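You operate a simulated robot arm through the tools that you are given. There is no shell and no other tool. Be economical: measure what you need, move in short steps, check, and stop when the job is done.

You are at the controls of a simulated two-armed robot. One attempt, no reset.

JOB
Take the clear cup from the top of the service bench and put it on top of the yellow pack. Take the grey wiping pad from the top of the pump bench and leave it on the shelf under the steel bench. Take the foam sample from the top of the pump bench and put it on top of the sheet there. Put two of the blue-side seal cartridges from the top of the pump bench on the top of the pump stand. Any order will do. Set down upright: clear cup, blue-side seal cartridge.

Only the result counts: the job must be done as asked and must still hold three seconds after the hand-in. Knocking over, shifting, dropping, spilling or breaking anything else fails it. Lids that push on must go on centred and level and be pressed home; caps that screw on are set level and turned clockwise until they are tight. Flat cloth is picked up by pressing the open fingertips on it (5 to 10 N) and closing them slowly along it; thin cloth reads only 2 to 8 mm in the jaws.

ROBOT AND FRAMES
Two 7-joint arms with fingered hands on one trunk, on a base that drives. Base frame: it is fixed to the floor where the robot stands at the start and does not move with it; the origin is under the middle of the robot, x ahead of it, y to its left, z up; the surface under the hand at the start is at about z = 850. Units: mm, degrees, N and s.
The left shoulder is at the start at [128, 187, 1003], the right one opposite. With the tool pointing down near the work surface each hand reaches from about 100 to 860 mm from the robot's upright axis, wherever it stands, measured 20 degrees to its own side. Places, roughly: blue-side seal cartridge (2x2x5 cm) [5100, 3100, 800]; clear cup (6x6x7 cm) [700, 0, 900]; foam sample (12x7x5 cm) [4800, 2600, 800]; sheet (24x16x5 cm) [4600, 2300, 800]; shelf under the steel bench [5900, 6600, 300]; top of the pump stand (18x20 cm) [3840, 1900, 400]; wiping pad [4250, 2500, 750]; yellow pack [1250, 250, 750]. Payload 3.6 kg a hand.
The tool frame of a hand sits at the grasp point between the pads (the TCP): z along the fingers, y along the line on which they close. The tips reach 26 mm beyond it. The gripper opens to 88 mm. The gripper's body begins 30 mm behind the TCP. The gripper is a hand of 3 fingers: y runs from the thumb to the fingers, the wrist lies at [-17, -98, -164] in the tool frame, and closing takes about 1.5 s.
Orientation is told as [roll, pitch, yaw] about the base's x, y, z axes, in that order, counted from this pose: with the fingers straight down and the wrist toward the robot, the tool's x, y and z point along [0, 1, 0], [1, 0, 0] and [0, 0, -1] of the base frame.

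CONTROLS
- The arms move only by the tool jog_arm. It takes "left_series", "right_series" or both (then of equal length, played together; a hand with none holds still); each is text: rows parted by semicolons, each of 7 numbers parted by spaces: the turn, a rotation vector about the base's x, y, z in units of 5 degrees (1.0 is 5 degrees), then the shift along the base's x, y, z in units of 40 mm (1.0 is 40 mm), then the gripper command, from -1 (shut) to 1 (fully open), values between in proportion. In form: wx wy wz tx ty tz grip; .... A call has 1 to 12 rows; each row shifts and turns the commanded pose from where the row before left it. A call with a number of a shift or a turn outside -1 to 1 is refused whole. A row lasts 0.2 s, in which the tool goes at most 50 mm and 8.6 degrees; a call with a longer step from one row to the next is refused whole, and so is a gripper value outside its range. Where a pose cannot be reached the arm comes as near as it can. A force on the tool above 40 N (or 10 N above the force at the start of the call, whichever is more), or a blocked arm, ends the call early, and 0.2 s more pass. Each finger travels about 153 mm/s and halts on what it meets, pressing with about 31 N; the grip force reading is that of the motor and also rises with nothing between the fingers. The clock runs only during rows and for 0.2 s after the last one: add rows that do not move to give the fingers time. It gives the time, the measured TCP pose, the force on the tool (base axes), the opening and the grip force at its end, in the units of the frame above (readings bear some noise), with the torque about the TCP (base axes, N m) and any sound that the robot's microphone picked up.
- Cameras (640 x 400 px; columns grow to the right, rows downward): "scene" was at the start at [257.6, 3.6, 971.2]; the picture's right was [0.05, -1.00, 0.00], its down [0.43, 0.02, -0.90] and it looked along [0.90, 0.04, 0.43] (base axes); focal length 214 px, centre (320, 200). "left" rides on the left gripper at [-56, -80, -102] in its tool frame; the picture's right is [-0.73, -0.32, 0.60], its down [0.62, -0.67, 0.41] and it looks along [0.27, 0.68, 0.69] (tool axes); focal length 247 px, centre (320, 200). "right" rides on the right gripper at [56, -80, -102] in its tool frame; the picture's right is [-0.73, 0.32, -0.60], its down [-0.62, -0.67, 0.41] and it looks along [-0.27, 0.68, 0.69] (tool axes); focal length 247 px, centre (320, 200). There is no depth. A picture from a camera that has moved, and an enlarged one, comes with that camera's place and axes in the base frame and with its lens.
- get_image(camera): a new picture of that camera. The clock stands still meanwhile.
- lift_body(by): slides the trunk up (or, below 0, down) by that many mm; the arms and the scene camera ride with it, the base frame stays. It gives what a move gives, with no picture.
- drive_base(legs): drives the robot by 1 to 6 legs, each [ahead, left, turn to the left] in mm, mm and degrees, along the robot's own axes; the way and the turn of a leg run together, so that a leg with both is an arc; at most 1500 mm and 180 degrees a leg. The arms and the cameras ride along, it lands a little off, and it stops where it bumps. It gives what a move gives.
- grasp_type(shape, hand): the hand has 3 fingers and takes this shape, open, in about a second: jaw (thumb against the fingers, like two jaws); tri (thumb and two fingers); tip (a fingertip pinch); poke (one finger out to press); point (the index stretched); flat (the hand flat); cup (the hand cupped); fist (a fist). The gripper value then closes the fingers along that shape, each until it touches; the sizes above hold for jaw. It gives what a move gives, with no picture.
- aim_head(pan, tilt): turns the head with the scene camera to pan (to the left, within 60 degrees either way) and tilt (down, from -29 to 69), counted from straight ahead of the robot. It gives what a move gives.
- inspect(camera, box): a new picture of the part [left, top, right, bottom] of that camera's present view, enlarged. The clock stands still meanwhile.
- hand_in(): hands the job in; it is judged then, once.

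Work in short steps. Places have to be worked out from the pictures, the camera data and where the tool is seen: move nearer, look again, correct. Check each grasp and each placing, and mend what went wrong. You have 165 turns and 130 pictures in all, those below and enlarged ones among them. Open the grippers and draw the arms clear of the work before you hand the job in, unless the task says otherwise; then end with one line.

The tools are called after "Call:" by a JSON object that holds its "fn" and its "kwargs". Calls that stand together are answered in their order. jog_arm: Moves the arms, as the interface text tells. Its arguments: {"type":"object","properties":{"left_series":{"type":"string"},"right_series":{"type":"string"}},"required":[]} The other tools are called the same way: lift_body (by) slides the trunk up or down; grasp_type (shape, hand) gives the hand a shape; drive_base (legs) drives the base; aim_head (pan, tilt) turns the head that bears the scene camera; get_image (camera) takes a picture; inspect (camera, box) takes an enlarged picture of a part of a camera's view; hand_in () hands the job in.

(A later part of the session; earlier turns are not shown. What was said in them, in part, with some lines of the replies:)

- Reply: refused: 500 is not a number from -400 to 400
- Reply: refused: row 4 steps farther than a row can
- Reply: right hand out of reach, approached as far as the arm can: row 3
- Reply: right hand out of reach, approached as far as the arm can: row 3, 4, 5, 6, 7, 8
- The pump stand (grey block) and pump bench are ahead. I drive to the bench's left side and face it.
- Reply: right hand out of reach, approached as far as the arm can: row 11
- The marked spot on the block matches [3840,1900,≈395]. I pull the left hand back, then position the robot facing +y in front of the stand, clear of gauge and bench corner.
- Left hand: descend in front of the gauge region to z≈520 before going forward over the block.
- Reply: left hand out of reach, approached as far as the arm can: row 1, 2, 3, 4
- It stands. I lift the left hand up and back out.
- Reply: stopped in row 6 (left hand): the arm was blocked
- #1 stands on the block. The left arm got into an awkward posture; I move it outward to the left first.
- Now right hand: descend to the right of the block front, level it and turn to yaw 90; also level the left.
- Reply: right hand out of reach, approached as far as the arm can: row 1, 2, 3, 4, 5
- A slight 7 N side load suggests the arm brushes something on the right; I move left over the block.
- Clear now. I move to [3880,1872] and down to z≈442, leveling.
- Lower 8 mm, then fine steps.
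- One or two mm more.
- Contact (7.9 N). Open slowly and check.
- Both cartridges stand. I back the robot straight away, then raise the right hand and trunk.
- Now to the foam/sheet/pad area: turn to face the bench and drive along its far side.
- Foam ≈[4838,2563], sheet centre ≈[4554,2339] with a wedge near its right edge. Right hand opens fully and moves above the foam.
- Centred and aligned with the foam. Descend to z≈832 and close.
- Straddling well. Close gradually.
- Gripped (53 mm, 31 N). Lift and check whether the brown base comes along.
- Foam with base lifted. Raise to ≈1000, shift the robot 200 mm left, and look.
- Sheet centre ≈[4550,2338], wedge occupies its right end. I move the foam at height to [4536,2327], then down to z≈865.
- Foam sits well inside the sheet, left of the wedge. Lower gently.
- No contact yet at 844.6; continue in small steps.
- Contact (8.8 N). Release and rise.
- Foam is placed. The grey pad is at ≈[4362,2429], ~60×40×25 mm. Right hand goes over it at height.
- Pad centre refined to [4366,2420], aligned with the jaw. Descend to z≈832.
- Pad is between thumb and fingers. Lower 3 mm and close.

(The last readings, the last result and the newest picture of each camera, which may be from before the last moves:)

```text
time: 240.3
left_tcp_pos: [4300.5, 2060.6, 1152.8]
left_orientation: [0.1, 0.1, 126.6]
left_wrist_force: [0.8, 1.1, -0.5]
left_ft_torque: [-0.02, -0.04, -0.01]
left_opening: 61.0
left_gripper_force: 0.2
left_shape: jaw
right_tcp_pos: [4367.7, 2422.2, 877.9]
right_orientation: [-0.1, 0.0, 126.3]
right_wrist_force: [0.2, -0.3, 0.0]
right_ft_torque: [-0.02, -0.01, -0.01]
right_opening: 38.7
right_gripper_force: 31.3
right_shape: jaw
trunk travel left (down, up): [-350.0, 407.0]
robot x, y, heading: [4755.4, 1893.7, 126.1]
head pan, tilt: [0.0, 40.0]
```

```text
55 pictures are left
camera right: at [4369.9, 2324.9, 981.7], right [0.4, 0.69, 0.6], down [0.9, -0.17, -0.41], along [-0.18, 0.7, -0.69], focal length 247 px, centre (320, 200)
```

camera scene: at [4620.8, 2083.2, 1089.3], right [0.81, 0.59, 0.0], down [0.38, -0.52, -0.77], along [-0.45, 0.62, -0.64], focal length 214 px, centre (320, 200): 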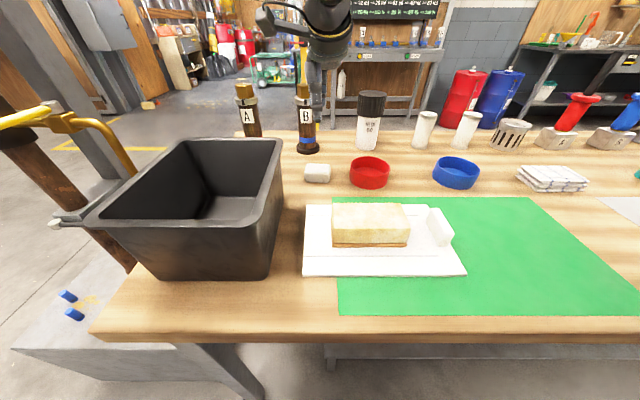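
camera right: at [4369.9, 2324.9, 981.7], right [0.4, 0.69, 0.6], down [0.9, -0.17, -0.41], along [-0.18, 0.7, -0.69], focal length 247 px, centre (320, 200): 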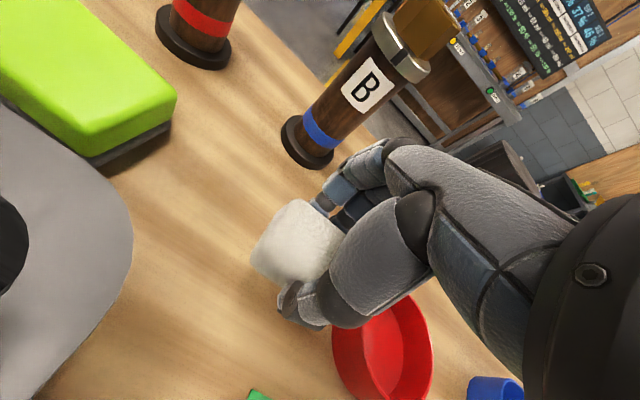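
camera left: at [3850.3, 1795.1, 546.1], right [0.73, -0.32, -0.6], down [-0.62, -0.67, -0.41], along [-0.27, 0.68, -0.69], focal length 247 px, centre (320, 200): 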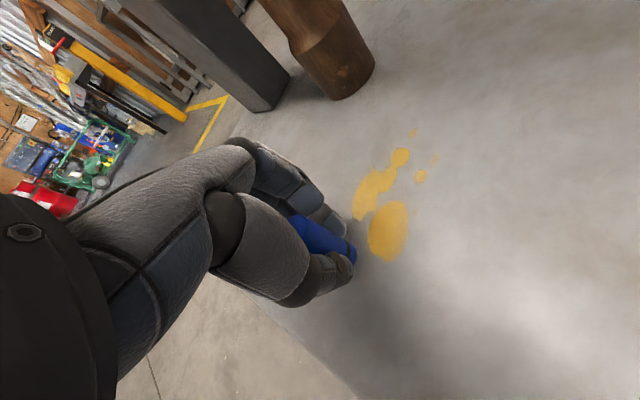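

Pad is held. Raise and retract.

Call:
{"fn": "jog_arm", "kwargs": {"right_series": "0 0 0 0 0 1 -0.8;0 0 0 0 0 1 -0.8;0 0 0 0 0 1 -0.8;0 0 0 0 0 1 -0.8;0 0 0 0.6 -0.3 0.6 -0.8;0 0 0 0.8 -0.6 0 -0.8;0 0 0 0.8 -0.6 0 -0.8;0 0 0 0.8 -0.6 0 -0.8;0 0 0 0.8 -0.5 0 -0.8;0 0 0 0.8 -0.3 0 -0.8;0 0 0 0 0 0 -0.8"}}

Call:
{"fn": "drive_base", "kwargs": {"legs": [[-300, 0, 0]]}}

Call:
{"fn": "get_image", "kwargs": {"camera": "scene"}}

```text
time: 242.7
left_tcp_pos: [4299.6, 2061.3, 1153.1]
left_orientation: [0.1, -0.1, 126.6]
left_wrist_force: [0.1, 0.1, -0.6]
left_ft_torque: [0.0, 0.0, -0.02]
left_opening: 61.5
left_gripper_force: 0.1
left_shape: jaw
right_tcp_pos: [4551.0, 2304.6, 1064.2]
right_orientation: [0.0, -0.1, 126.3]
right_wrist_force: [0.1, 0.2, -0.4]
right_ft_torque: [-0.01, 0.0, -0.01]
right_opening: 38.5
right_gripper_force: 30.8
right_shape: jaw
trunk travel left (down, up): [-350.0, 407.0]
robot x, y, heading: [4761.5, 1894.2, 126.0]
head pan, tilt: [0.0, 40.0]
```

```text
time: 244.7
left_tcp_pos: [4477.3, 1818.7, 1153.6]
left_orientation: [0.1, -0.1, 126.4]
left_wrist_force: [0.6, 0.6, -0.1]
left_ft_torque: [0.01, 0.0, -0.02]
left_opening: 61.2
left_gripper_force: 0.0
left_shape: jaw
right_tcp_pos: [4728.6, 2062.1, 1063.9]
right_orientation: [-0.1, -0.1, 126.2]
right_wrist_force: [-0.3, -0.1, -0.1]
right_ft_torque: [0.01, 0.04, -0.01]
right_opening: 38.3
right_gripper_force: 30.7
right_shape: jaw
trunk travel left (down, up): [-350.0, 407.0]
robot x, y, heading: [4939.7, 1651.5, 126.3]
head pan, tilt: [0.0, 40.0]
```

```text
54 pictures are left
camera scene: at [4798.7, 1840.9, 1089.5], right [0.81, 0.59, 0.0], down [0.38, -0.52, -0.77], along [-0.45, 0.62, -0.64], focal length 214 px, centre (320, 200)
```

scene: 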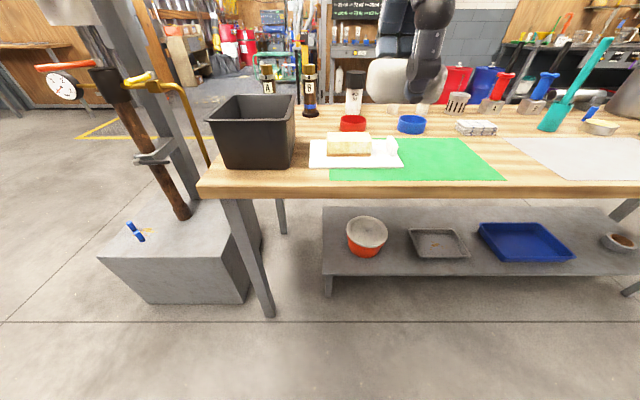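

Everything is in place here. I take the known route around the stand end with the pad, then look toward the steel bench.

Call:
{"fn": "drive_base", "kwargs": {"legs": [[0, 1400, 0], [1500, 0, 0], [1100, 0, 0], [0, 0, -80]]}}

Call:
{"fn": "aim_head", "kwargs": {"pan": 0, "tilt": 15}}

Call:
{"fn": "get_image", "kwargs": {"camera": "scene"}}

```text
time: 267.3
left_tcp_pos: [2382.2, 3415.3, 1154.3]
left_orientation: [0.1, 0.0, 46.7]
left_wrist_force: [-0.2, 0.0, -1.2]
left_ft_torque: [0.0, 0.0, 0.01]
left_opening: 61.3
left_gripper_force: 0.0
left_shape: jaw
right_tcp_pos: [2666.0, 3211.5, 1063.2]
right_orientation: [0.0, 0.0, 46.4]
right_wrist_force: [0.1, 0.1, 0.0]
right_ft_torque: [-0.04, -0.01, -0.01]
right_opening: 38.1
right_gripper_force: 31.6
right_shape: jaw
trunk travel left (down, up): [-350.0, 407.0]
robot x, y, heading: [2300.1, 2931.2, 46.2]
head pan, tilt: [0.0, 40.0]
```

```text
time: 268.1
left_tcp_pos: [2381.8, 3414.8, 1153.2]
left_orientation: [0.1, 0.0, 46.7]
left_wrist_force: [0.0, 1.0, -0.1]
left_ft_torque: [0.0, -0.01, -0.01]
left_opening: 61.4
left_gripper_force: 0.1
left_shape: jaw
right_tcp_pos: [2668.3, 3210.1, 1064.9]
right_orientation: [-0.2, 0.0, 46.4]
right_wrist_force: [0.0, 0.3, -0.8]
right_ft_torque: [0.01, 0.0, 0.03]
right_opening: 38.3
right_gripper_force: 31.6
right_shape: jaw
trunk travel left (down, up): [-350.0, 407.0]
robot x, y, heading: [2302.2, 2931.1, 46.4]
head pan, tilt: [0.0, 15.0]
```

```text
53 pictures are left
camera scene: at [2467.6, 3109.9, 1128.8], right [0.72, -0.69, 0.0], down [-0.18, -0.19, -0.97], along [0.67, 0.7, -0.26], focal length 214 px, centre (320, 200)
```

scene: 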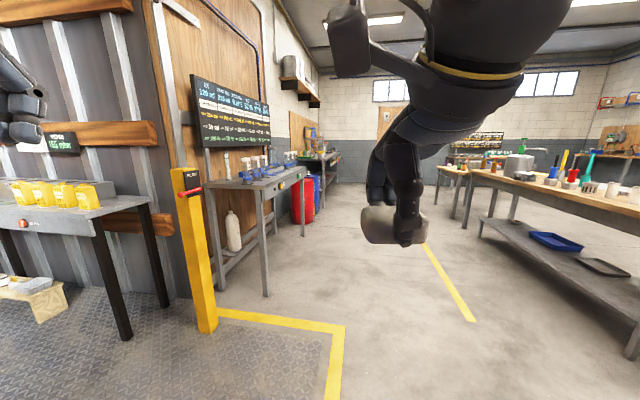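

Corridor between barrels and pump bench is free. I drive along it toward the steel bench.

Call:
{"fn": "drive_base", "kwargs": {"legs": [[0, 0, -9.4], [1500, -60, 0], [1500, -60, 0], [1200, 0, 0]]}}

Call:
{"fn": "aim_head", "kwargs": {"pan": 45, "tilt": 25}}

Call:
{"fn": "get_image", "kwargs": {"camera": "scene"}}

```text
refused: leg 2 is longer than a leg can be; nothing moved
```

```text
time: 269.3
left_tcp_pos: [2381.8, 3414.8, 1154.0]
left_orientation: [0.2, -0.1, 46.6]
left_wrist_force: [-0.1, -0.4, -0.6]
left_ft_torque: [-0.04, 0.01, 0.01]
left_opening: 61.3
left_gripper_force: 0.1
left_shape: jaw
right_tcp_pos: [2667.0, 3211.8, 1064.4]
right_orientation: [-0.2, 0.1, 46.6]
right_wrist_force: [0.4, 0.8, -0.5]
right_ft_torque: [0.02, 0.0, -0.02]
right_opening: 38.1
right_gripper_force: 31.2
right_shape: jaw
trunk travel left (down, up): [-350.0, 407.0]
robot x, y, heading: [2298.6, 2932.4, 46.1]
head pan, tilt: [45.0, 25.0]
```

```text
52 pictures are left
camera scene: at [2401.1, 3134.5, 1112.6], right [1.0, 0.02, 0.0], down [0.01, -0.42, -0.91], along [-0.02, 0.91, -0.42], focal length 214 px, centre (320, 200)
```

scene: 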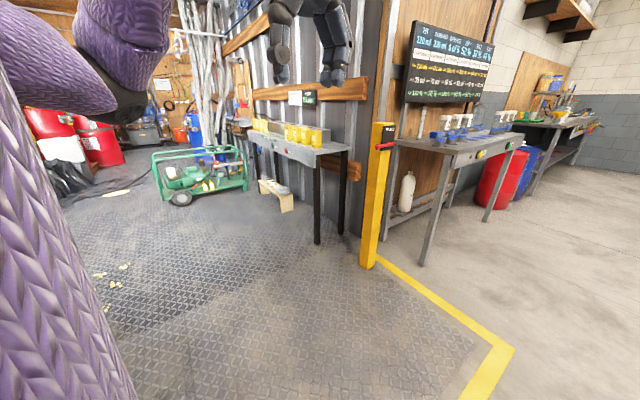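

Leg slightly too long; I shorten the legs.

Call:
{"fn": "drive_base", "kwargs": {"legs": [[0, 0, -9.2], [1490, -60, 0], [1490, -60, 0], [1200, 0, 0]]}}

Call:
{"fn": "get_image", "kwargs": {"camera": "scene"}}

```text
time: 290.1
left_tcp_pos: [5854.4, 5865.7, 1153.2]
left_orientation: [0.1, 0.0, 37.9]
left_wrist_force: [0.2, -0.5, 0.7]
left_ft_torque: [0.0, 0.03, 0.0]
left_opening: 61.1
left_gripper_force: 0.1
left_shape: jaw
right_tcp_pos: [6104.5, 5620.4, 1063.0]
right_orientation: [0.0, 0.0, 37.6]
right_wrist_force: [0.6, 0.3, 0.2]
right_ft_torque: [0.02, -0.02, 0.01]
right_opening: 38.1
right_gripper_force: 30.7
right_shape: jaw
trunk travel left (down, up): [-350.0, 407.0]
robot x, y, heading: [5700.9, 5401.8, 37.4]
head pan, tilt: [45.0, 25.0]
```

```text
51 pictures are left
camera scene: at [5829.8, 5585.7, 1112.5], right [0.99, -0.13, 0.0], down [-0.06, -0.42, -0.91], along [0.12, 0.9, -0.42], focal length 214 px, centre (320, 200)
```

scene: 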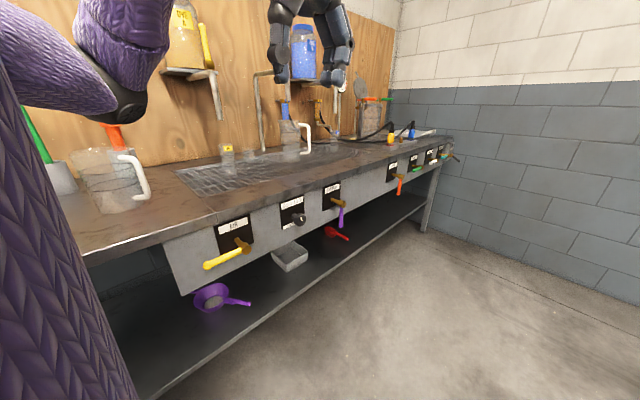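

Steel bench front edge runs through ≈[5830,6301] at 35°, shelf z≈300, panel underside ≈600. I turn to face it and slide right to a free stretch (between tray and red ladle).

Call:
{"fn": "drive_base", "kwargs": {"legs": [[0, 0, 88], [0, -860, 0]]}}

Call:
{"fn": "aim_head", "kwargs": {"pan": -10, "tilt": 45}}

Call:
{"fn": "lift_body", "kwargs": {"by": -200}}

Call:
{"fn": "get_image", "kwargs": {"camera": "scene"}}

```text
time: 298.4
left_tcp_pos: [5949.5, 6079.4, 1153.7]
left_orientation: [0.2, 0.0, 125.7]
left_wrist_force: [0.0, 0.3, -0.3]
left_ft_torque: [-0.02, -0.02, 0.01]
left_opening: 61.4
left_gripper_force: 0.1
left_shape: jaw
right_tcp_pos: [6203.3, 6320.7, 1063.6]
right_orientation: [0.1, 0.0, 125.6]
right_wrist_force: [1.0, 0.5, -0.4]
right_ft_torque: [0.0, -0.01, -0.03]
right_opening: 37.8
right_gripper_force: 31.3
right_shape: jaw
trunk travel left (down, up): [-350.0, 407.0]
robot x, y, heading: [6402.7, 5904.6, 125.3]
head pan, tilt: [45.0, 25.0]
```

```text
time: 299.6
left_tcp_pos: [5948.9, 6079.0, 1153.9]
left_orientation: [0.1, -0.1, 125.7]
left_wrist_force: [-0.1, -1.1, -0.1]
left_ft_torque: [0.0, 0.01, 0.02]
left_opening: 61.1
left_gripper_force: 0.0
left_shape: jaw
right_tcp_pos: [6203.1, 6321.0, 1063.4]
right_orientation: [-0.1, -0.1, 125.6]
right_wrist_force: [1.0, 0.4, -0.5]
right_ft_torque: [-0.02, 0.01, 0.0]
right_opening: 37.7
right_gripper_force: 31.0
right_shape: jaw
trunk travel left (down, up): [-350.0, 407.0]
robot x, y, heading: [6407.2, 5907.3, 125.4]
head pan, tilt: [-10.0, 45.0]
```

```text
time: 301.8
left_tcp_pos: [5933.1, 6102.1, 921.7]
left_orientation: [0.1, 5.3, 125.8]
left_wrist_force: [0.6, -0.5, 0.1]
left_ft_torque: [-0.02, 0.0, -0.02]
left_opening: 61.4
left_gripper_force: 0.1
left_shape: jaw
right_tcp_pos: [6203.5, 6320.3, 864.3]
right_orientation: [0.0, -0.2, 125.6]
right_wrist_force: [0.1, 0.7, -0.7]
right_ft_torque: [0.02, 0.0, -0.03]
right_opening: 38.0
right_gripper_force: 31.2
right_shape: jaw
trunk travel left (down, up): [-150.0, 607.0]
robot x, y, heading: [6404.9, 5906.3, 125.5]
head pan, tilt: [-10.0, 45.0]
```

```text
50 pictures are left
camera scene: at [6264.3, 6131.3, 863.9], right [0.9, 0.43, 0.0], down [0.3, -0.64, -0.71], along [-0.3, 0.64, -0.71], focal length 214 px, centre (320, 200)
```

scene: 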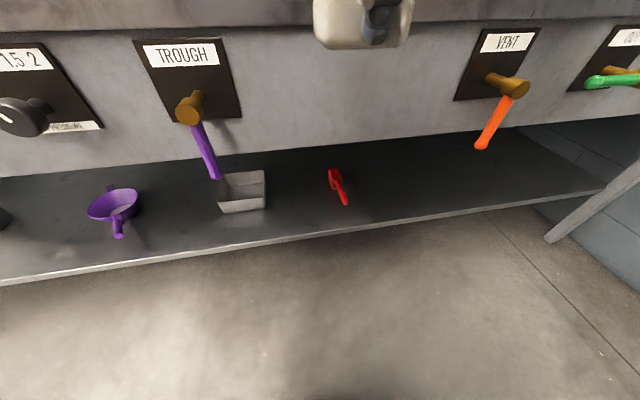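

Free stretch is right of the red ladle. I slide right 170 mm, pull the left hand back, and lower the right hand with a 30° forward tilt.

Call:
{"fn": "drive_base", "kwargs": {"legs": [[0, -170, 0]]}}

Call:
{"fn": "jog_arm", "kwargs": {"right_series": "0.407 0.29 0 0.085 0.18 -0.95 -0.9;0.407 0.29 0 0.085 0.18 -0.95 -0.9;0.407 0.29 0 0.085 0.18 -0.95 -0.9;0.407 0.29 0 0.085 0.18 -0.95 -0.9;0.407 0.29 0 0.085 0.18 -0.95 -0.9;0.407 0.29 0 0.085 0.18 -0.95 -0.9;0.407 0.29 0 0.085 0.18 -0.95 -0.9;0.407 0.29 0 0.085 0.18 -0.95 -0.9;0.407 0.29 0 0.085 0.18 -0.95 -0.9;0.407 0.29 0 0.085 0.18 -0.95 -0.9;0.407 0.29 0 0.085 0.18 -0.95 -0.9;0.407 0.29 0 0.085 0.18 -0.95 -0.9", "left_series": "0 0 0 0.22 -0.3 0.35 0.4;0 0 0 0.22 -0.3 0.35 0.4;0 0 0 0.22 -0.3 0.35 0.4;0 0 0 0.22 -0.3 0.35 0.4;0 0 0 0.22 -0.3 0.35 0.4;0 0 0 0.22 -0.3 0.35 0.4;0 0 0 0.22 -0.3 0.35 0.4;0 0 0 0.22 -0.3 0.35 0.4;0 0 0 0.22 -0.3 0.35 0.4;0 0 0 0.22 -0.3 0.35 0.4;0 0 0 0.22 -0.3 0.35 0.4;0 0 0 0.22 -0.3 0.35 0.4"}}

Call:
{"fn": "get_image", "kwargs": {"camera": "scene"}}

```text
time: 303.3
left_tcp_pos: [6073.2, 6203.4, 921.7]
left_orientation: [0.1, 5.5, 125.7]
left_wrist_force: [-0.2, 1.6, -0.4]
left_ft_torque: [0.01, 0.01, 0.0]
left_opening: 61.1
left_gripper_force: 0.0
left_shape: jaw
right_tcp_pos: [6344.4, 6419.9, 862.6]
right_orientation: [0.0, 0.0, 125.4]
right_wrist_force: [-0.3, 0.6, 0.3]
right_ft_torque: [-0.01, 0.0, -0.05]
right_opening: 38.1
right_gripper_force: 30.8
right_shape: jaw
trunk travel left (down, up): [-150.0, 607.0]
robot x, y, heading: [6545.6, 6003.0, 125.3]
head pan, tilt: [-10.0, 45.0]
```

```text
time: 305.9
left_tcp_pos: [6166.1, 6070.3, 1100.2]
left_orientation: [0.1, 5.4, 125.7]
left_wrist_force: [0.0, -0.5, -0.7]
left_ft_torque: [0.0, 0.03, -0.02]
left_opening: 61.4
left_gripper_force: 0.0
left_shape: jaw
left hand out of reach, approached as far as the arm can: row 1, 2, 3, 5
right_tcp_pos: [6223.6, 6417.7, 553.0]
right_orientation: [-0.6, -29.0, 124.7]
right_wrist_force: [-0.5, -0.6, -0.2]
right_ft_torque: [0.0, 0.01, 0.0]
right_opening: 37.7
right_gripper_force: 31.2
right_shape: jaw
right hand out of reach, approached as far as the arm can: row 6, 7, 8, 9, 10, 11, 12
trunk travel left (down, up): [-150.0, 607.0]
robot x, y, heading: [6543.2, 6003.5, 125.5]
head pan, tilt: [-10.0, 45.0]
```

```text
49 pictures are left
camera scene: at [6404.9, 6231.3, 863.7], right [0.9, 0.43, 0.0], down [0.3, -0.64, -0.71], along [-0.3, 0.64, -0.71], focal length 214 px, centre (320, 200)
```

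scene: 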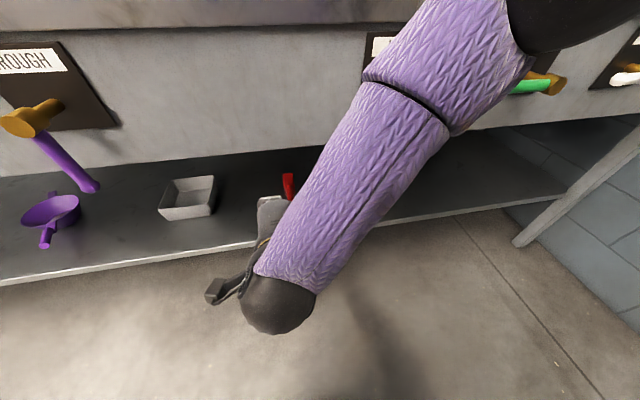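

The arm is limited; I back off 120 mm and lower the trunk by 140.

Call:
{"fn": "drive_base", "kwargs": {"legs": [[-120, 0, 0]]}}

Call:
{"fn": "lift_body", "kwargs": {"by": -140}}

Call:
{"fn": "get_image", "kwargs": {"camera": "scene"}}

```text
time: 307.1
left_tcp_pos: [6236.7, 5971.2, 1101.4]
left_orientation: [0.2, 5.3, 125.7]
left_wrist_force: [-0.4, 0.0, -0.4]
left_ft_torque: [-0.02, 0.02, -0.01]
left_opening: 61.2
left_gripper_force: 0.0
left_shape: jaw
right_tcp_pos: [6295.5, 6318.9, 553.4]
right_orientation: [-0.7, -29.0, 124.7]
right_wrist_force: [-0.2, 0.4, 0.0]
right_ft_torque: [-0.02, 0.0, 0.02]
right_opening: 37.6
right_gripper_force: 30.6
right_shape: jaw
trunk travel left (down, up): [-150.0, 607.0]
robot x, y, heading: [6612.2, 5907.6, 125.5]
head pan, tilt: [-10.0, 45.0]
```

```text
time: 308.8
left_tcp_pos: [6211.1, 6009.1, 946.2]
left_orientation: [0.1, 11.1, 125.6]
left_wrist_force: [0.3, 0.5, 0.0]
left_ft_torque: [0.0, 0.0, 0.01]
left_opening: 61.1
left_gripper_force: 0.1
left_shape: jaw
right_tcp_pos: [6293.5, 6319.0, 413.9]
right_orientation: [-0.5, -29.0, 124.6]
right_wrist_force: [0.2, -0.3, -0.3]
right_ft_torque: [0.0, 0.01, 0.0]
right_opening: 37.7
right_gripper_force: 30.5
right_shape: jaw
trunk travel left (down, up): [-10.0, 747.0]
robot x, y, heading: [6616.9, 5906.3, 125.2]
head pan, tilt: [-10.0, 45.0]
```

```text
48 pictures are left
camera scene: at [6457.8, 6156.7, 712.6], right [0.9, 0.43, 0.0], down [0.3, -0.64, -0.71], along [-0.3, 0.64, -0.71], focal length 214 px, centre (320, 200)
```

scene: 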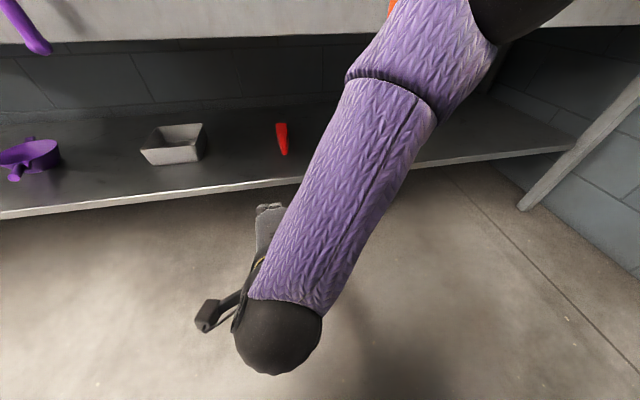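

The elbow is folded in front of the wrist; I extend the arm forward/right so it straightens (TCP ≈720 ahead, 150 right).

Call:
{"fn": "jog_arm", "kwargs": {"right_series": "0 0 0 0.086 0.925 0 -0.9;0 0 0 0.086 0.925 0 -0.9;0 0 0 0.086 0.925 0 -0.9;0 0 0 0.086 0.925 0 -0.9;0 0 0 0.086 0.925 0 -0.9;0 0 0 0.086 0.925 0 -0.9;0 0 0 0.086 0.925 0 -0.9;0 0 0 0 0 0 -0.9"}}

Call:
{"fn": "get_image", "kwargs": {"camera": "scene"}}

Call:
{"fn": "get_image", "kwargs": {"camera": "right"}}

```text
time: 310.6
left_tcp_pos: [6209.9, 6008.4, 946.3]
left_orientation: [0.0, 11.2, 125.5]
left_wrist_force: [0.8, 0.2, 0.6]
left_ft_torque: [-0.02, -0.02, -0.02]
left_opening: 61.5
left_gripper_force: 0.0
left_shape: jaw
right_tcp_pos: [6242.9, 6534.8, 480.9]
right_orientation: [-1.0, -28.6, 124.2]
right_wrist_force: [-0.4, -0.2, 0.8]
right_ft_torque: [0.0, 0.0, -0.02]
right_opening: 37.7
right_gripper_force: 30.4
right_shape: jaw
right hand out of reach, approached as far as the arm can: row 1, 2, 3, 4, 5, 6, 7
trunk travel left (down, up): [-10.0, 747.0]
robot x, y, heading: [6617.4, 5908.6, 125.1]
head pan, tilt: [-10.0, 45.0]
```

```text
47 pictures are left
camera scene: at [6457.6, 6156.9, 712.3], right [0.9, 0.43, 0.0], down [0.3, -0.64, -0.71], along [-0.3, 0.64, -0.71], focal length 214 px, centre (320, 200)
```

scene: 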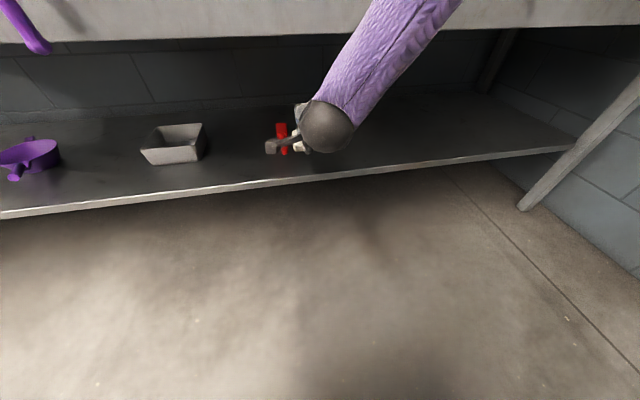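

```text
46 pictures are left
camera right: at [6262.9, 6405.7, 532.6], right [0.61, 0.4, 0.69], down [0.74, 0.03, -0.67], along [-0.29, 0.92, -0.28], focal length 247 px, centre (320, 200)
```

right: 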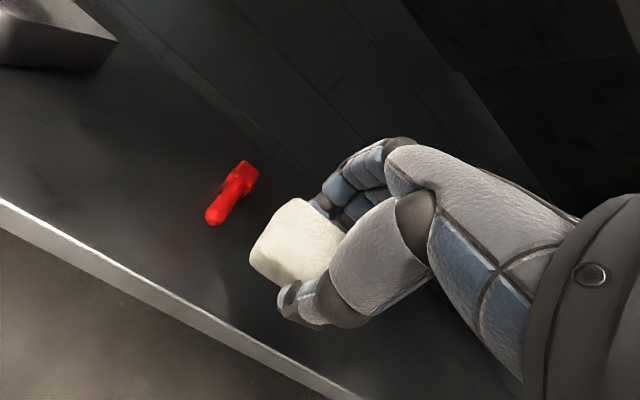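

TCP is ≈727 ahead at z 481; edge is ≈800 ahead. I try to go down from here.

Call:
{"fn": "jog_arm", "kwargs": {"right_series": "0 0 0 0.15 -0.2 -0.6 -0.9;0 0 0 0.15 -0.2 -0.6 -0.9;0 0 0 0.1 0 -0.6 -0.9;0 0 0 0.1 0 -0.6 -0.9;0 0 0 0 0 -0.6 -0.9;0 0 0 0 0 0 -0.9"}}

Call:
{"fn": "get_image", "kwargs": {"camera": "scene"}}

```text
time: 312.0
left_tcp_pos: [6209.9, 6009.5, 947.3]
left_orientation: [-0.1, 11.2, 125.7]
left_wrist_force: [0.2, -0.6, 0.3]
left_ft_torque: [0.01, 0.02, 0.0]
left_opening: 61.5
left_gripper_force: 0.1
left_shape: jaw
right_tcp_pos: [6204.1, 6495.9, 407.2]
right_orientation: [-1.0, -28.5, 124.2]
right_wrist_force: [0.5, -0.1, -0.5]
right_ft_torque: [0.02, -0.02, 0.0]
right_opening: 37.8
right_gripper_force: 31.3
right_shape: jaw
right hand out of reach, approached as far as the arm can: row 1, 2, 3, 4, 5
trunk travel left (down, up): [-10.0, 747.0]
robot x, y, heading: [6617.4, 5906.7, 125.6]
head pan, tilt: [-10.0, 45.0]
```

```text
45 pictures are left
camera scene: at [6457.6, 6156.9, 712.4], right [0.9, 0.43, 0.0], down [0.3, -0.64, -0.71], along [-0.3, 0.64, -0.71], focal length 214 px, centre (320, 200)
```

scene: 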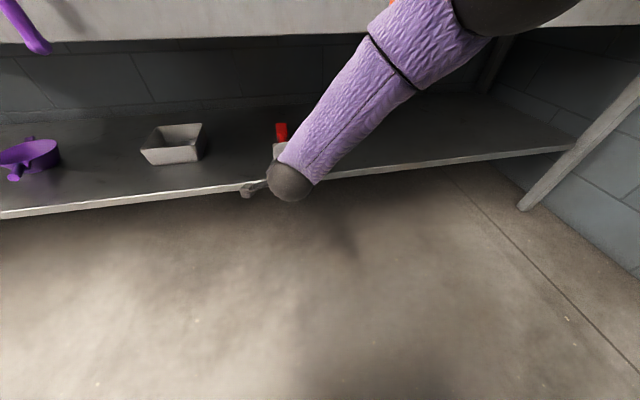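

Wrist limit seems to bind; I reduce the tilt to ≈15° and shift right.

Call:
{"fn": "jog_arm", "kwargs": {"right_series": "-0.61 -0.436 0 0.3 0.1 0 -0.9;-0.61 -0.436 0 0.5 0.3 0 -0.9;-0.61 -0.436 0 0.5 0.3 0 -0.9;-0.61 -0.436 0 0.5 0.3 0 -0.9;0 0 0 0.5 0.3 0 -0.9;0 0 0 0 0 0 -0.9"}}

```text
time: 313.4
left_tcp_pos: [6211.0, 6009.5, 946.9]
left_orientation: [0.0, 11.1, 125.6]
left_wrist_force: [0.5, 0.4, -0.5]
left_ft_torque: [-0.01, 0.01, 0.01]
left_opening: 61.3
left_gripper_force: 0.1
left_shape: jaw
right_tcp_pos: [6297.5, 6548.3, 407.4]
right_orientation: [-0.8, -14.0, 124.7]
right_wrist_force: [-0.2, 0.3, -0.3]
right_ft_torque: [-0.02, 0.0, 0.01]
right_opening: 38.1
right_gripper_force: 31.4
right_shape: jaw
trunk travel left (down, up): [-10.0, 747.0]
robot x, y, heading: [6617.0, 5907.8, 125.1]
head pan, tilt: [-10.0, 45.0]
```

At 14° it is reachable. Lower to z≈368 outside the edge and look.

Call:
{"fn": "jog_arm", "kwargs": {"right_series": "0 0 0 0.3 0.2 -0.5 -0.9;0 0 0 0.3 0.2 -0.5 -0.9;0 0 0 0 0 0 -0.9"}}

Call:
{"fn": "get_image", "kwargs": {"camera": "right"}}

Call:
{"fn": "get_image", "kwargs": {"camera": "scene"}}

```text
time: 314.2
left_tcp_pos: [6210.6, 6009.1, 947.0]
left_orientation: [-0.1, 11.1, 125.6]
left_wrist_force: [-0.1, -0.8, 0.3]
left_ft_torque: [-0.03, -0.02, 0.0]
left_opening: 61.3
left_gripper_force: 0.1
left_shape: jaw
right_tcp_pos: [6302.9, 6550.8, 396.6]
right_orientation: [-0.9, -13.9, 124.6]
right_wrist_force: [0.1, -1.0, -0.7]
right_ft_torque: [-0.03, 0.0, -0.03]
right_opening: 37.9
right_gripper_force: 30.6
right_shape: jaw
right hand out of reach, approached as far as the arm can: row 1, 2
trunk travel left (down, up): [-10.0, 747.0]
robot x, y, heading: [6615.3, 5905.2, 125.3]
head pan, tilt: [-10.0, 45.0]
```

```text
44 pictures are left
camera right: at [6313.3, 6435.3, 476.2], right [0.5, 0.55, 0.67], down [0.83, -0.09, -0.55], along [-0.24, 0.83, -0.5], focal length 247 px, centre (320, 200)
```

right: 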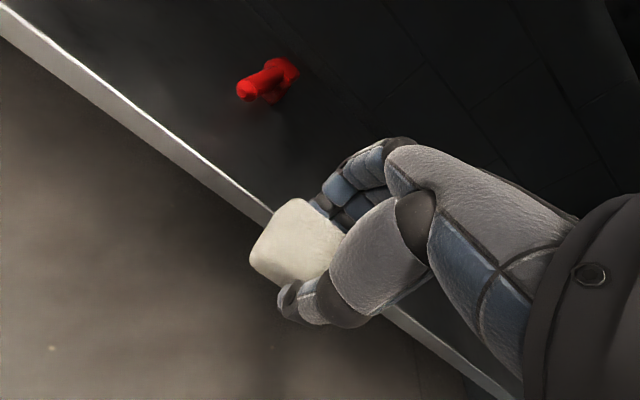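

```text
43 pictures are left
camera scene: at [6457.6, 6156.9, 712.3], right [0.9, 0.43, 0.0], down [0.3, -0.64, -0.71], along [-0.3, 0.64, -0.71], focal length 214 px, centre (320, 200)
```

scene: 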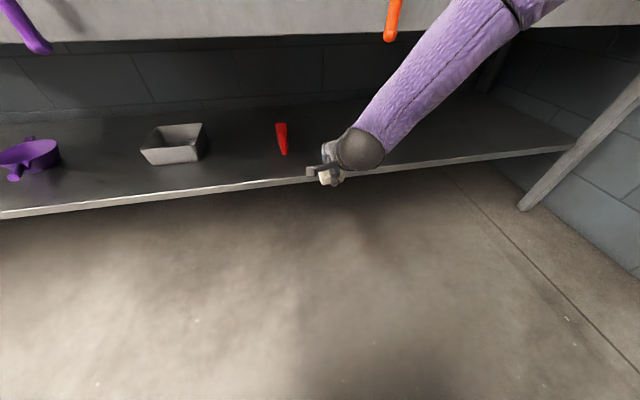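

Triangulating: the panel overhangs the shelf edge by ~100–160 mm, bottom z≈670, so the elbow must stay low. I back off 110 mm and stretch the arm further ahead.

Call:
{"fn": "drive_base", "kwargs": {"legs": [[-110, 0, 0]]}}

Call:
{"fn": "jog_arm", "kwargs": {"right_series": "0 0 0 -0.4 0.56 -0.1 -0.9;0 0 0 -0.4 0.56 -0.1 -0.9;0 0 0 -0.4 0.56 -0.1 -0.9;0 0 0 -0.4 0.56 -0.2 -0.9;0 0 0 0 0 -0.2 -0.9;0 0 0 0 0 0 -0.9"}}

Call:
{"fn": "get_image", "kwargs": {"camera": "scene"}}

```text
time: 315.4
left_tcp_pos: [6274.3, 5919.4, 945.9]
left_orientation: [0.0, 11.2, 125.5]
left_wrist_force: [0.3, -0.2, -0.6]
left_ft_torque: [0.03, 0.0, 0.0]
left_opening: 61.2
left_gripper_force: 0.1
left_shape: jaw
right_tcp_pos: [6367.6, 6461.7, 398.0]
right_orientation: [-0.9, -14.0, 124.6]
right_wrist_force: [-0.3, -0.8, 0.2]
right_ft_torque: [0.03, 0.01, 0.01]
right_opening: 37.9
right_gripper_force: 31.3
right_shape: jaw
trunk travel left (down, up): [-10.0, 747.0]
robot x, y, heading: [6681.2, 5817.9, 125.0]
head pan, tilt: [-10.0, 45.0]
```

```text
time: 316.8
left_tcp_pos: [6273.6, 5920.1, 946.7]
left_orientation: [0.0, 11.2, 125.5]
left_wrist_force: [-0.3, -0.2, 0.3]
left_ft_torque: [0.01, -0.02, -0.03]
left_opening: 61.2
left_gripper_force: 0.2
left_shape: jaw
right_tcp_pos: [6314.5, 6542.1, 374.3]
right_orientation: [-0.9, -14.0, 124.6]
right_wrist_force: [-0.5, 0.5, -0.3]
right_ft_torque: [0.0, 0.01, -0.03]
right_opening: 38.0
right_gripper_force: 30.9
right_shape: jaw
right hand out of reach, approached as far as the arm can: row 4, 5
trunk travel left (down, up): [-10.0, 747.0]
robot x, y, heading: [6681.2, 5818.6, 125.2]
head pan, tilt: [-10.0, 45.0]
```

```text
42 pictures are left
camera scene: at [6521.5, 6067.0, 712.4], right [0.9, 0.43, 0.0], down [0.3, -0.64, -0.71], along [-0.3, 0.64, -0.71], focal length 214 px, centre (320, 200)
```

scene: 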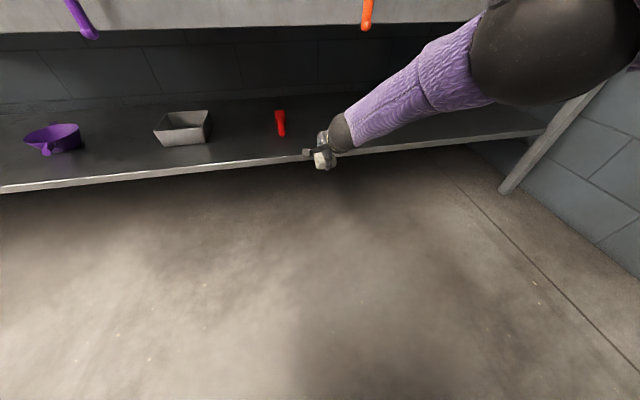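

Posture is good: TCP 802 ahead, edge ≈886 ahead, pad bottom ≈338. I drive ahead 130 mm, checking forces.

Call:
{"fn": "drive_base", "kwargs": {"legs": [[65, 0, 0]]}}

Call:
{"fn": "drive_base", "kwargs": {"legs": [[65, 0, 0]]}}

Call:
{"fn": "get_image", "kwargs": {"camera": "scene"}}

Call:
{"fn": "get_image", "kwargs": {"camera": "right"}}

```text
time: 317.8
left_tcp_pos: [6237.1, 5972.4, 945.4]
left_orientation: [0.0, 11.2, 125.4]
left_wrist_force: [0.2, 0.9, -0.1]
left_ft_torque: [0.01, -0.03, 0.01]
left_opening: 61.3
left_gripper_force: 0.1
left_shape: jaw
right_tcp_pos: [6277.1, 6596.9, 373.6]
right_orientation: [-0.9, -13.9, 124.6]
right_wrist_force: [-0.3, 0.1, -0.5]
right_ft_torque: [0.01, 0.0, -0.01]
right_opening: 37.6
right_gripper_force: 31.2
right_shape: jaw
trunk travel left (down, up): [-10.0, 747.0]
robot x, y, heading: [6640.2, 5872.3, 125.1]
head pan, tilt: [-10.0, 45.0]
```

```text
time: 318.8
left_tcp_pos: [6198.2, 6026.5, 946.9]
left_orientation: [0.0, 11.2, 125.5]
left_wrist_force: [-0.2, -0.2, -0.6]
left_ft_torque: [0.02, -0.01, -0.01]
left_opening: 61.2
left_gripper_force: 0.0
left_shape: jaw
right_tcp_pos: [6238.0, 6650.0, 373.1]
right_orientation: [-0.8, -13.9, 124.7]
right_wrist_force: [0.4, -0.7, -1.1]
right_ft_torque: [0.02, 0.03, 0.0]
right_opening: 37.5
right_gripper_force: 30.7
right_shape: jaw
trunk travel left (down, up): [-10.0, 747.0]
robot x, y, heading: [6602.4, 5925.7, 125.2]
head pan, tilt: [-10.0, 45.0]
```

```text
41 pictures are left
camera scene: at [6446.0, 6173.8, 712.2], right [0.9, 0.43, 0.0], down [0.3, -0.64, -0.71], along [-0.3, 0.64, -0.71], focal length 214 px, centre (320, 200)
```

scene: 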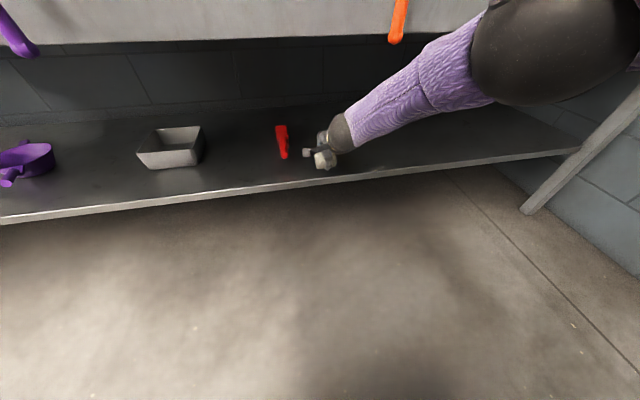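

```text
40 pictures are left
camera right: at [6249.5, 6533.7, 452.7], right [0.5, 0.55, 0.67], down [0.83, -0.09, -0.55], along [-0.24, 0.83, -0.5], focal length 247 px, centre (320, 200)
```

right: 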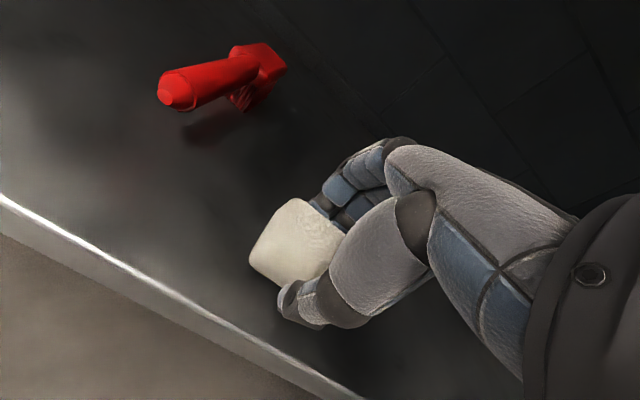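

Edge is ≈25 mm behind TCP; I drive 35 mm further, then lower.

Call:
{"fn": "drive_base", "kwargs": {"legs": [[38, 0, 0]]}}

Call:
{"fn": "jog_arm", "kwargs": {"right_series": "0 0 0 0 0 -0.2 -0.9;0 0 0 0 0 -0.2 -0.9;0 0 0 0 0 -0.1 -0.9;0 0 0 0 0 0 -0.9"}}

Call:
{"fn": "get_image", "kwargs": {"camera": "right"}}

```text
time: 319.6
left_tcp_pos: [6178.0, 6058.1, 946.8]
left_orientation: [0.1, 11.2, 125.5]
left_wrist_force: [-0.4, -1.4, -0.3]
left_ft_torque: [0.01, -0.01, -0.02]
left_opening: 61.2
left_gripper_force: 0.1
left_shape: jaw
right_tcp_pos: [6217.1, 6682.2, 374.5]
right_orientation: [-1.0, -14.0, 124.6]
right_wrist_force: [0.2, 0.3, -0.1]
right_ft_torque: [0.0, -0.01, 0.0]
right_opening: 37.6
right_gripper_force: 30.6
right_shape: jaw
trunk travel left (down, up): [-10.0, 747.0]
robot x, y, heading: [6584.4, 5954.8, 125.4]
head pan, tilt: [-10.0, 45.0]
```

```text
time: 320.6
left_tcp_pos: [6175.7, 6056.3, 945.3]
left_orientation: [-0.1, 11.2, 125.5]
left_wrist_force: [-0.5, -0.5, -0.5]
left_ft_torque: [0.05, -0.01, 0.02]
left_opening: 61.4
left_gripper_force: 0.1
left_shape: jaw
right_tcp_pos: [6225.1, 6680.4, 362.4]
right_orientation: [-0.9, -14.0, 124.7]
right_wrist_force: [-1.2, -0.1, 0.4]
right_ft_torque: [-0.03, 0.0, -0.02]
right_opening: 37.9
right_gripper_force: 31.1
right_shape: jaw
right hand out of reach, approached as far as the arm can: row 1, 2, 3
trunk travel left (down, up): [-10.0, 747.0]
robot x, y, heading: [6584.9, 5956.6, 125.1]
head pan, tilt: [-10.0, 45.0]
```

```text
39 pictures are left
camera right: at [6236.5, 6565.1, 441.5], right [0.5, 0.54, 0.67], down [0.83, -0.09, -0.55], along [-0.24, 0.83, -0.5], focal length 247 px, centre (320, 200)
```

right: 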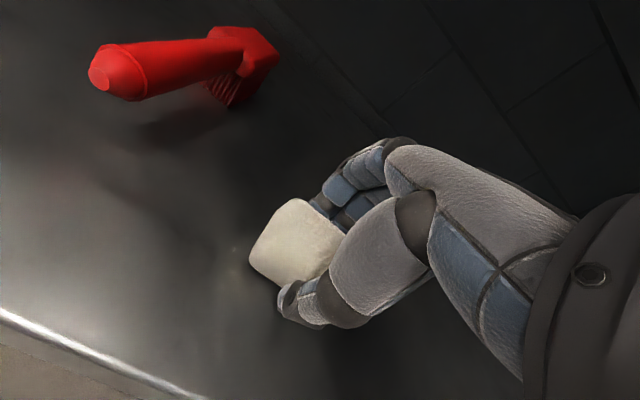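

Well within the shelf. The arm limits at z 362; I reduce the tilt a bit to get lower.

Call:
{"fn": "jog_arm", "kwargs": {"right_series": "-0.49 -0.35 0 0 0 0 -0.9;-0.49 -0.35 0 0 0 -0.2 -0.9;-0.49 -0.35 0 0 0 -0.2 -0.9;0 0 0 0 0 -0.15 -0.9;0 0 0 0 0 0 -0.9"}}

Call:
{"fn": "lift_body", "kwargs": {"by": -9}}

```text
time: 321.8
left_tcp_pos: [6177.7, 6053.9, 947.9]
left_orientation: [0.0, 11.0, 125.4]
left_wrist_force: [-0.3, 0.1, -0.1]
left_ft_torque: [-0.01, -0.01, -0.02]
left_opening: 61.4
left_gripper_force: 0.1
left_shape: jaw
right_tcp_pos: [6246.9, 6680.2, 354.4]
right_orientation: [-0.9, -5.7, 124.7]
right_wrist_force: [-6.6, -1.9, 31.9]
right_ft_torque: [-0.46, -0.13, -0.05]
right_opening: 39.1
right_gripper_force: 31.2
right_shape: jaw
right hand out of reach, approached as far as the arm can: row 2, 3
trunk travel left (down, up): [-10.0, 747.0]
robot x, y, heading: [6584.7, 5953.5, 124.9]
head pan, tilt: [-10.0, 45.0]
```

```text
time: 322.2
left_tcp_pos: [6176.6, 6054.4, 945.2]
left_orientation: [0.0, 11.3, 125.5]
left_wrist_force: [0.0, 0.6, 0.6]
left_ft_torque: [0.0, 0.04, -0.01]
left_opening: 61.4
left_gripper_force: 0.0
left_shape: jaw
right_tcp_pos: [6243.9, 6683.4, 354.1]
right_orientation: [-0.8, -6.0, 124.6]
right_wrist_force: [-0.2, -1.8, 20.3]
right_ft_torque: [-0.42, -0.27, -0.04]
right_opening: 38.5
right_gripper_force: 31.2
right_shape: jaw
trunk travel left (down, up): [-8.0, 749.0]
robot x, y, heading: [6580.2, 5956.6, 125.1]
head pan, tilt: [-10.0, 45.0]
stopped: the force on the tool passed its limit at 49 N (the readings are from after the stop); the commanded pose is now the measured one
```

Contact: pad is on the shelf (20 N). I relieve slightly and open.

Call:
{"fn": "jog_arm", "kwargs": {"right_series": "0 0 0 0 0 0.05 -0.6;0 0 0 0 0 0.05 -0.3;0 0 0 0 0 0 0;0 0 0 0 0 0 0.3;0 0 0 0 0 0 0.6;0 0 0 0 0 0 0.6;0 0 0 0 0 0 0.6;0 0 0 0 0 0 0.6"}}

Call:
{"fn": "get_image", "kwargs": {"camera": "right"}}

```text
time: 324.0
left_tcp_pos: [6177.3, 6056.0, 945.0]
left_orientation: [0.0, 11.1, 125.5]
left_wrist_force: [-0.3, 0.5, 0.3]
left_ft_torque: [-0.02, -0.01, -0.01]
left_opening: 61.4
left_gripper_force: 0.0
left_shape: jaw
right_tcp_pos: [6245.4, 6682.9, 355.1]
right_orientation: [-1.0, -5.6, 124.7]
right_wrist_force: [-2.4, 5.3, 15.4]
right_ft_torque: [-0.39, -0.25, 0.01]
right_opening: 68.3
right_gripper_force: 0.1
right_shape: jaw
trunk travel left (down, up): [-8.0, 749.0]
robot x, y, heading: [6581.6, 5952.3, 125.0]
head pan, tilt: [-10.0, 45.0]
```

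```text
38 pictures are left
camera right: at [6248.8, 6576.3, 448.3], right [0.45, 0.62, 0.64], down [0.87, -0.15, -0.46], along [-0.19, 0.77, -0.61], focal length 247 px, centre (320, 200)
```

right: 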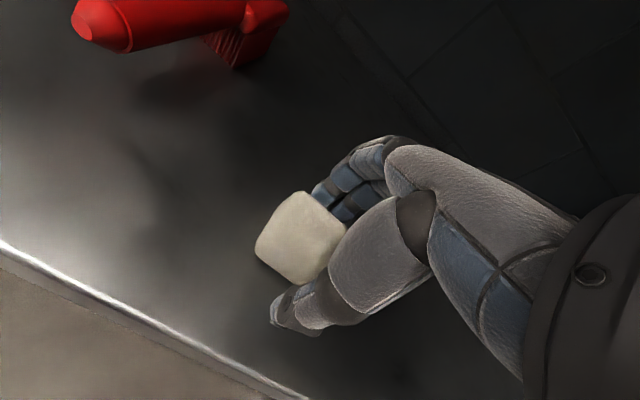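

Pad lies on the shelf. Lift the hand 48 mm so the fingers clear it, check.

Call:
{"fn": "jog_arm", "kwargs": {"right_series": "0 0 0 0 0 0.3 0.6;0 0 0 0 0 0.4 0.7;0 0 0 0 0 0.5 0.7;0 0 0 0 0 0 0.7"}}

Call:
{"fn": "get_image", "kwargs": {"camera": "right"}}

```text
time: 325.0
left_tcp_pos: [6176.8, 6057.1, 944.6]
left_orientation: [0.0, 11.4, 125.5]
left_wrist_force: [-0.6, 0.2, -0.1]
left_ft_torque: [0.02, 0.03, -0.02]
left_opening: 61.5
left_gripper_force: 0.0
left_shape: jaw
right_tcp_pos: [6229.8, 6696.9, 389.1]
right_orientation: [-1.1, -5.4, 124.7]
right_wrist_force: [0.5, -0.2, 0.4]
right_ft_torque: [-0.03, 0.02, 0.0]
right_opening: 74.5
right_gripper_force: 0.1
right_shape: jaw
right hand out of reach, approached as far as the arm can: row 1, 2, 3
trunk travel left (down, up): [-8.0, 749.0]
robot x, y, heading: [6581.3, 5959.1, 125.2]
head pan, tilt: [-10.0, 45.0]
```

```text
37 pictures are left
camera right: at [6232.5, 6591.4, 480.1], right [0.45, 0.63, 0.64], down [0.87, -0.15, -0.46], along [-0.19, 0.76, -0.62], focal length 247 px, centre (320, 200)
```

right: 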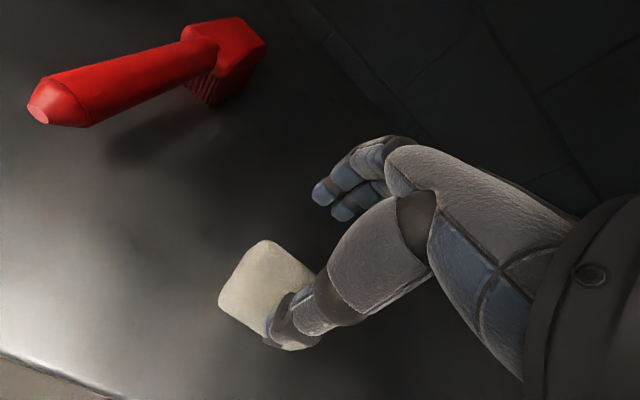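

Hand is up 34 mm; I raise another ≈20 mm with the trunk, then back out.

Call:
{"fn": "lift_body", "kwargs": {"by": 20}}

Call:
{"fn": "drive_base", "kwargs": {"legs": [[-60, 0, 0]]}}

Call:
{"fn": "get_image", "kwargs": {"camera": "right"}}

```text
time: 325.6
left_tcp_pos: [6175.0, 6062.5, 962.2]
left_orientation: [0.1, 11.6, 125.4]
left_wrist_force: [-0.4, -0.4, 0.6]
left_ft_torque: [0.04, 0.03, 0.0]
left_opening: 61.5
left_gripper_force: 0.0
left_shape: jaw
right_tcp_pos: [6231.8, 6691.7, 404.3]
right_orientation: [-0.8, -5.3, 124.6]
right_wrist_force: [-0.7, -0.7, -0.8]
right_ft_torque: [0.0, -0.03, -0.01]
right_opening: 74.7
right_gripper_force: 0.0
right_shape: jaw
trunk travel left (down, up): [-28.0, 729.0]
robot x, y, heading: [6578.7, 5954.2, 125.3]
head pan, tilt: [-10.0, 45.0]
```

```text
time: 326.6
left_tcp_pos: [6211.4, 6008.2, 965.1]
left_orientation: [0.1, 11.1, 125.5]
left_wrist_force: [-0.1, -0.2, 0.1]
left_ft_torque: [0.0, 0.02, 0.01]
left_opening: 61.1
left_gripper_force: 0.1
left_shape: jaw
right_tcp_pos: [6263.3, 6651.5, 421.4]
right_orientation: [-1.0, -6.8, 124.6]
right_wrist_force: [0.6, 0.1, -0.1]
right_ft_torque: [0.01, 0.0, 0.0]
right_opening: 74.6
right_gripper_force: 0.1
right_shape: jaw
trunk travel left (down, up): [-28.0, 729.0]
robot x, y, heading: [6613.6, 5910.1, 125.1]
head pan, tilt: [-10.0, 45.0]
```

```text
36 pictures are left
camera right: at [6267.9, 6543.3, 512.7], right [0.46, 0.61, 0.64], down [0.87, -0.15, -0.48], along [-0.2, 0.78, -0.6], focal length 247 px, centre (320, 200)
```

right: 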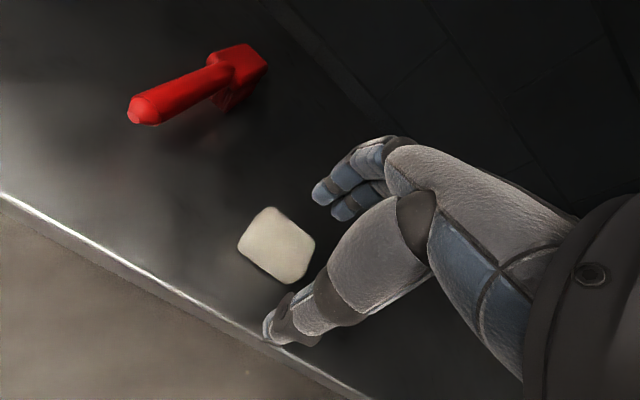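

Pad stays put. Back out fully and check with the head camera.

Call:
{"fn": "drive_base", "kwargs": {"legs": [[-300, 0, 0]]}}

Call:
{"fn": "lift_body", "kwargs": {"by": 150}}

Call:
{"fn": "inspect", "kwargs": {"camera": "scene", "box": [160, 20, 480, 220]}}

```text
time: 328.7
left_tcp_pos: [6384.9, 5762.1, 965.0]
left_orientation: [-0.1, 11.3, 125.5]
left_wrist_force: [-0.6, 0.0, -0.4]
left_ft_torque: [0.01, -0.01, -0.02]
left_opening: 61.3
left_gripper_force: 0.1
left_shape: jaw
right_tcp_pos: [6437.9, 6404.9, 421.3]
right_orientation: [-1.0, -6.8, 124.5]
right_wrist_force: [0.4, -0.1, -0.1]
right_ft_torque: [-0.02, 0.0, 0.02]
right_opening: 74.9
right_gripper_force: 0.0
right_shape: jaw
trunk travel left (down, up): [-28.0, 729.0]
robot x, y, heading: [6791.1, 5661.3, 125.2]
head pan, tilt: [-10.0, 45.0]
```

```text
time: 330.4
left_tcp_pos: [6383.9, 5763.5, 1113.5]
left_orientation: [0.0, 11.2, 125.4]
left_wrist_force: [0.0, -1.1, 0.3]
left_ft_torque: [0.0, -0.02, -0.02]
left_opening: 61.4
left_gripper_force: 0.0
left_shape: jaw
right_tcp_pos: [6435.3, 6410.3, 706.5]
right_orientation: [-0.8, -18.1, 124.4]
right_wrist_force: [0.2, -0.7, 0.0]
right_ft_torque: [-0.01, 0.03, -0.01]
right_opening: 74.8
right_gripper_force: 0.2
right_shape: jaw
trunk travel left (down, up): [-178.0, 579.0]
robot x, y, heading: [6787.5, 5658.6, 125.1]
head pan, tilt: [-10.0, 45.0]
```

```text
2.00 times, centred on (320, 120) of scene
camera zoom: at [6652.9, 5880.9, 894.2], right [0.91, 0.42, 0.0], down [0.3, -0.64, -0.71], along [-0.3, 0.64, -0.71], focal length 429 px, centre (320, 360)
```

zoom: 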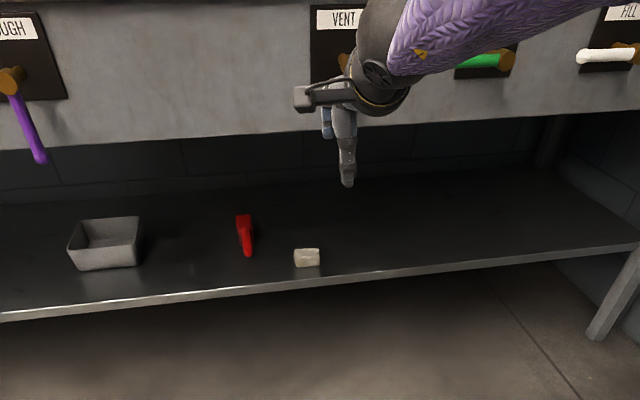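

Pad is on the shelf. I retract the right hand and check the VENT tap is untouched.

Call:
{"fn": "jog_arm", "kwargs": {"right_series": "0 0 0 0.5 -0.7 0.3 0.7;0 0 0 0.5 -0.7 0.3 0.7;0 0 0 0.5 -0.7 0.3 0.7;0 0 0 0.5 -0.7 0.3 0.7;0 0 0 0.5 -0.7 0.3 0.7;0 0 0 0.5 -0.7 0.3 0.7;0 0 0 0.5 -0.7 0.3 0.7;0 0 0 0 0 0 0.7"}}

Call:
{"fn": "drive_base", "kwargs": {"legs": [[-200, 0, 0]]}}

Call:
{"fn": "aim_head", "kwargs": {"pan": 0, "tilt": 25}}

Call:
{"fn": "get_image", "kwargs": {"camera": "scene"}}

```text
time: 332.2
left_tcp_pos: [6384.2, 5762.6, 1115.5]
left_orientation: [-0.1, 11.3, 125.4]
left_wrist_force: [-0.6, -0.6, -0.9]
left_ft_torque: [-0.02, 0.03, 0.01]
left_opening: 61.3
left_gripper_force: 0.1
left_shape: jaw
right_tcp_pos: [6573.8, 6215.0, 792.0]
right_orientation: [-0.8, -18.2, 124.4]
right_wrist_force: [-0.7, -0.1, 0.1]
right_ft_torque: [-0.05, -0.01, -0.03]
right_opening: 74.8
right_gripper_force: 0.0
right_shape: jaw
trunk travel left (down, up): [-178.0, 579.0]
robot x, y, heading: [6789.8, 5656.6, 125.1]
head pan, tilt: [-10.0, 45.0]
```

```text
time: 333.8
left_tcp_pos: [6499.0, 5599.6, 1114.9]
left_orientation: [0.0, 11.1, 125.4]
left_wrist_force: [0.3, -1.0, -0.3]
left_ft_torque: [0.0, 0.0, 0.01]
left_opening: 61.2
left_gripper_force: 0.0
left_shape: jaw
right_tcp_pos: [6687.7, 6051.8, 791.9]
right_orientation: [-0.8, -18.2, 124.5]
right_wrist_force: [-0.4, -0.8, 0.3]
right_ft_torque: [0.0, 0.04, -0.01]
right_opening: 74.6
right_gripper_force: 0.0
right_shape: jaw
trunk travel left (down, up): [-178.0, 579.0]
robot x, y, heading: [6909.2, 5497.1, 125.5]
head pan, tilt: [-10.0, 45.0]
```

```text
time: 334.6
left_tcp_pos: [6499.0, 5599.9, 1114.3]
left_orientation: [0.0, 11.3, 125.3]
left_wrist_force: [0.5, 0.2, 0.2]
left_ft_torque: [0.02, 0.02, 0.01]
left_opening: 61.3
left_gripper_force: 0.1
left_shape: jaw
right_tcp_pos: [6687.7, 6051.8, 792.1]
right_orientation: [-0.9, -18.2, 124.5]
right_wrist_force: [-0.5, -0.4, 0.0]
right_ft_torque: [0.0, -0.02, 0.0]
right_opening: 74.8
right_gripper_force: 0.1
right_shape: jaw
trunk travel left (down, up): [-178.0, 579.0]
robot x, y, heading: [6905.7, 5497.4, 125.3]
head pan, tilt: [0.0, 25.0]
```

```text
34 pictures are left
camera scene: at [6748.9, 5719.7, 925.0], right [0.82, 0.57, 0.0], down [0.24, -0.35, -0.91], along [-0.52, 0.74, -0.42], focal length 214 px, centre (320, 200)
```

scene: 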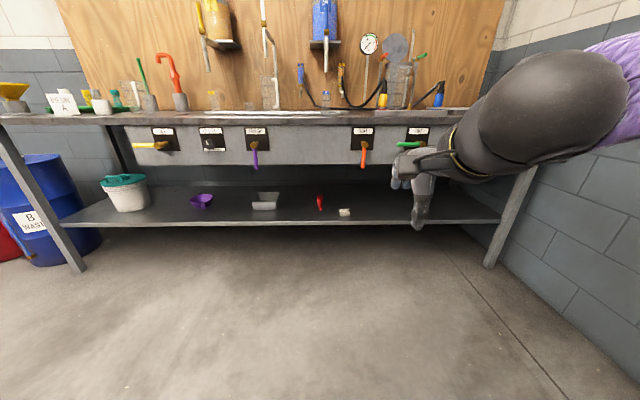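

The pad is on the shelf, the taps are untouched, and both hands are open and clear. All four parts have been checked, so I hand in.

Call:
{"fn": "hand_in", "kwargs": {}}

```text
The job is handed in.
```

I placed all four items and handed the job in: the cup is upright on the yellow pack, the pad is on the steel-bench shelf, the foam is on the white sheet, and two blue cartridges are upright on the pump stand.
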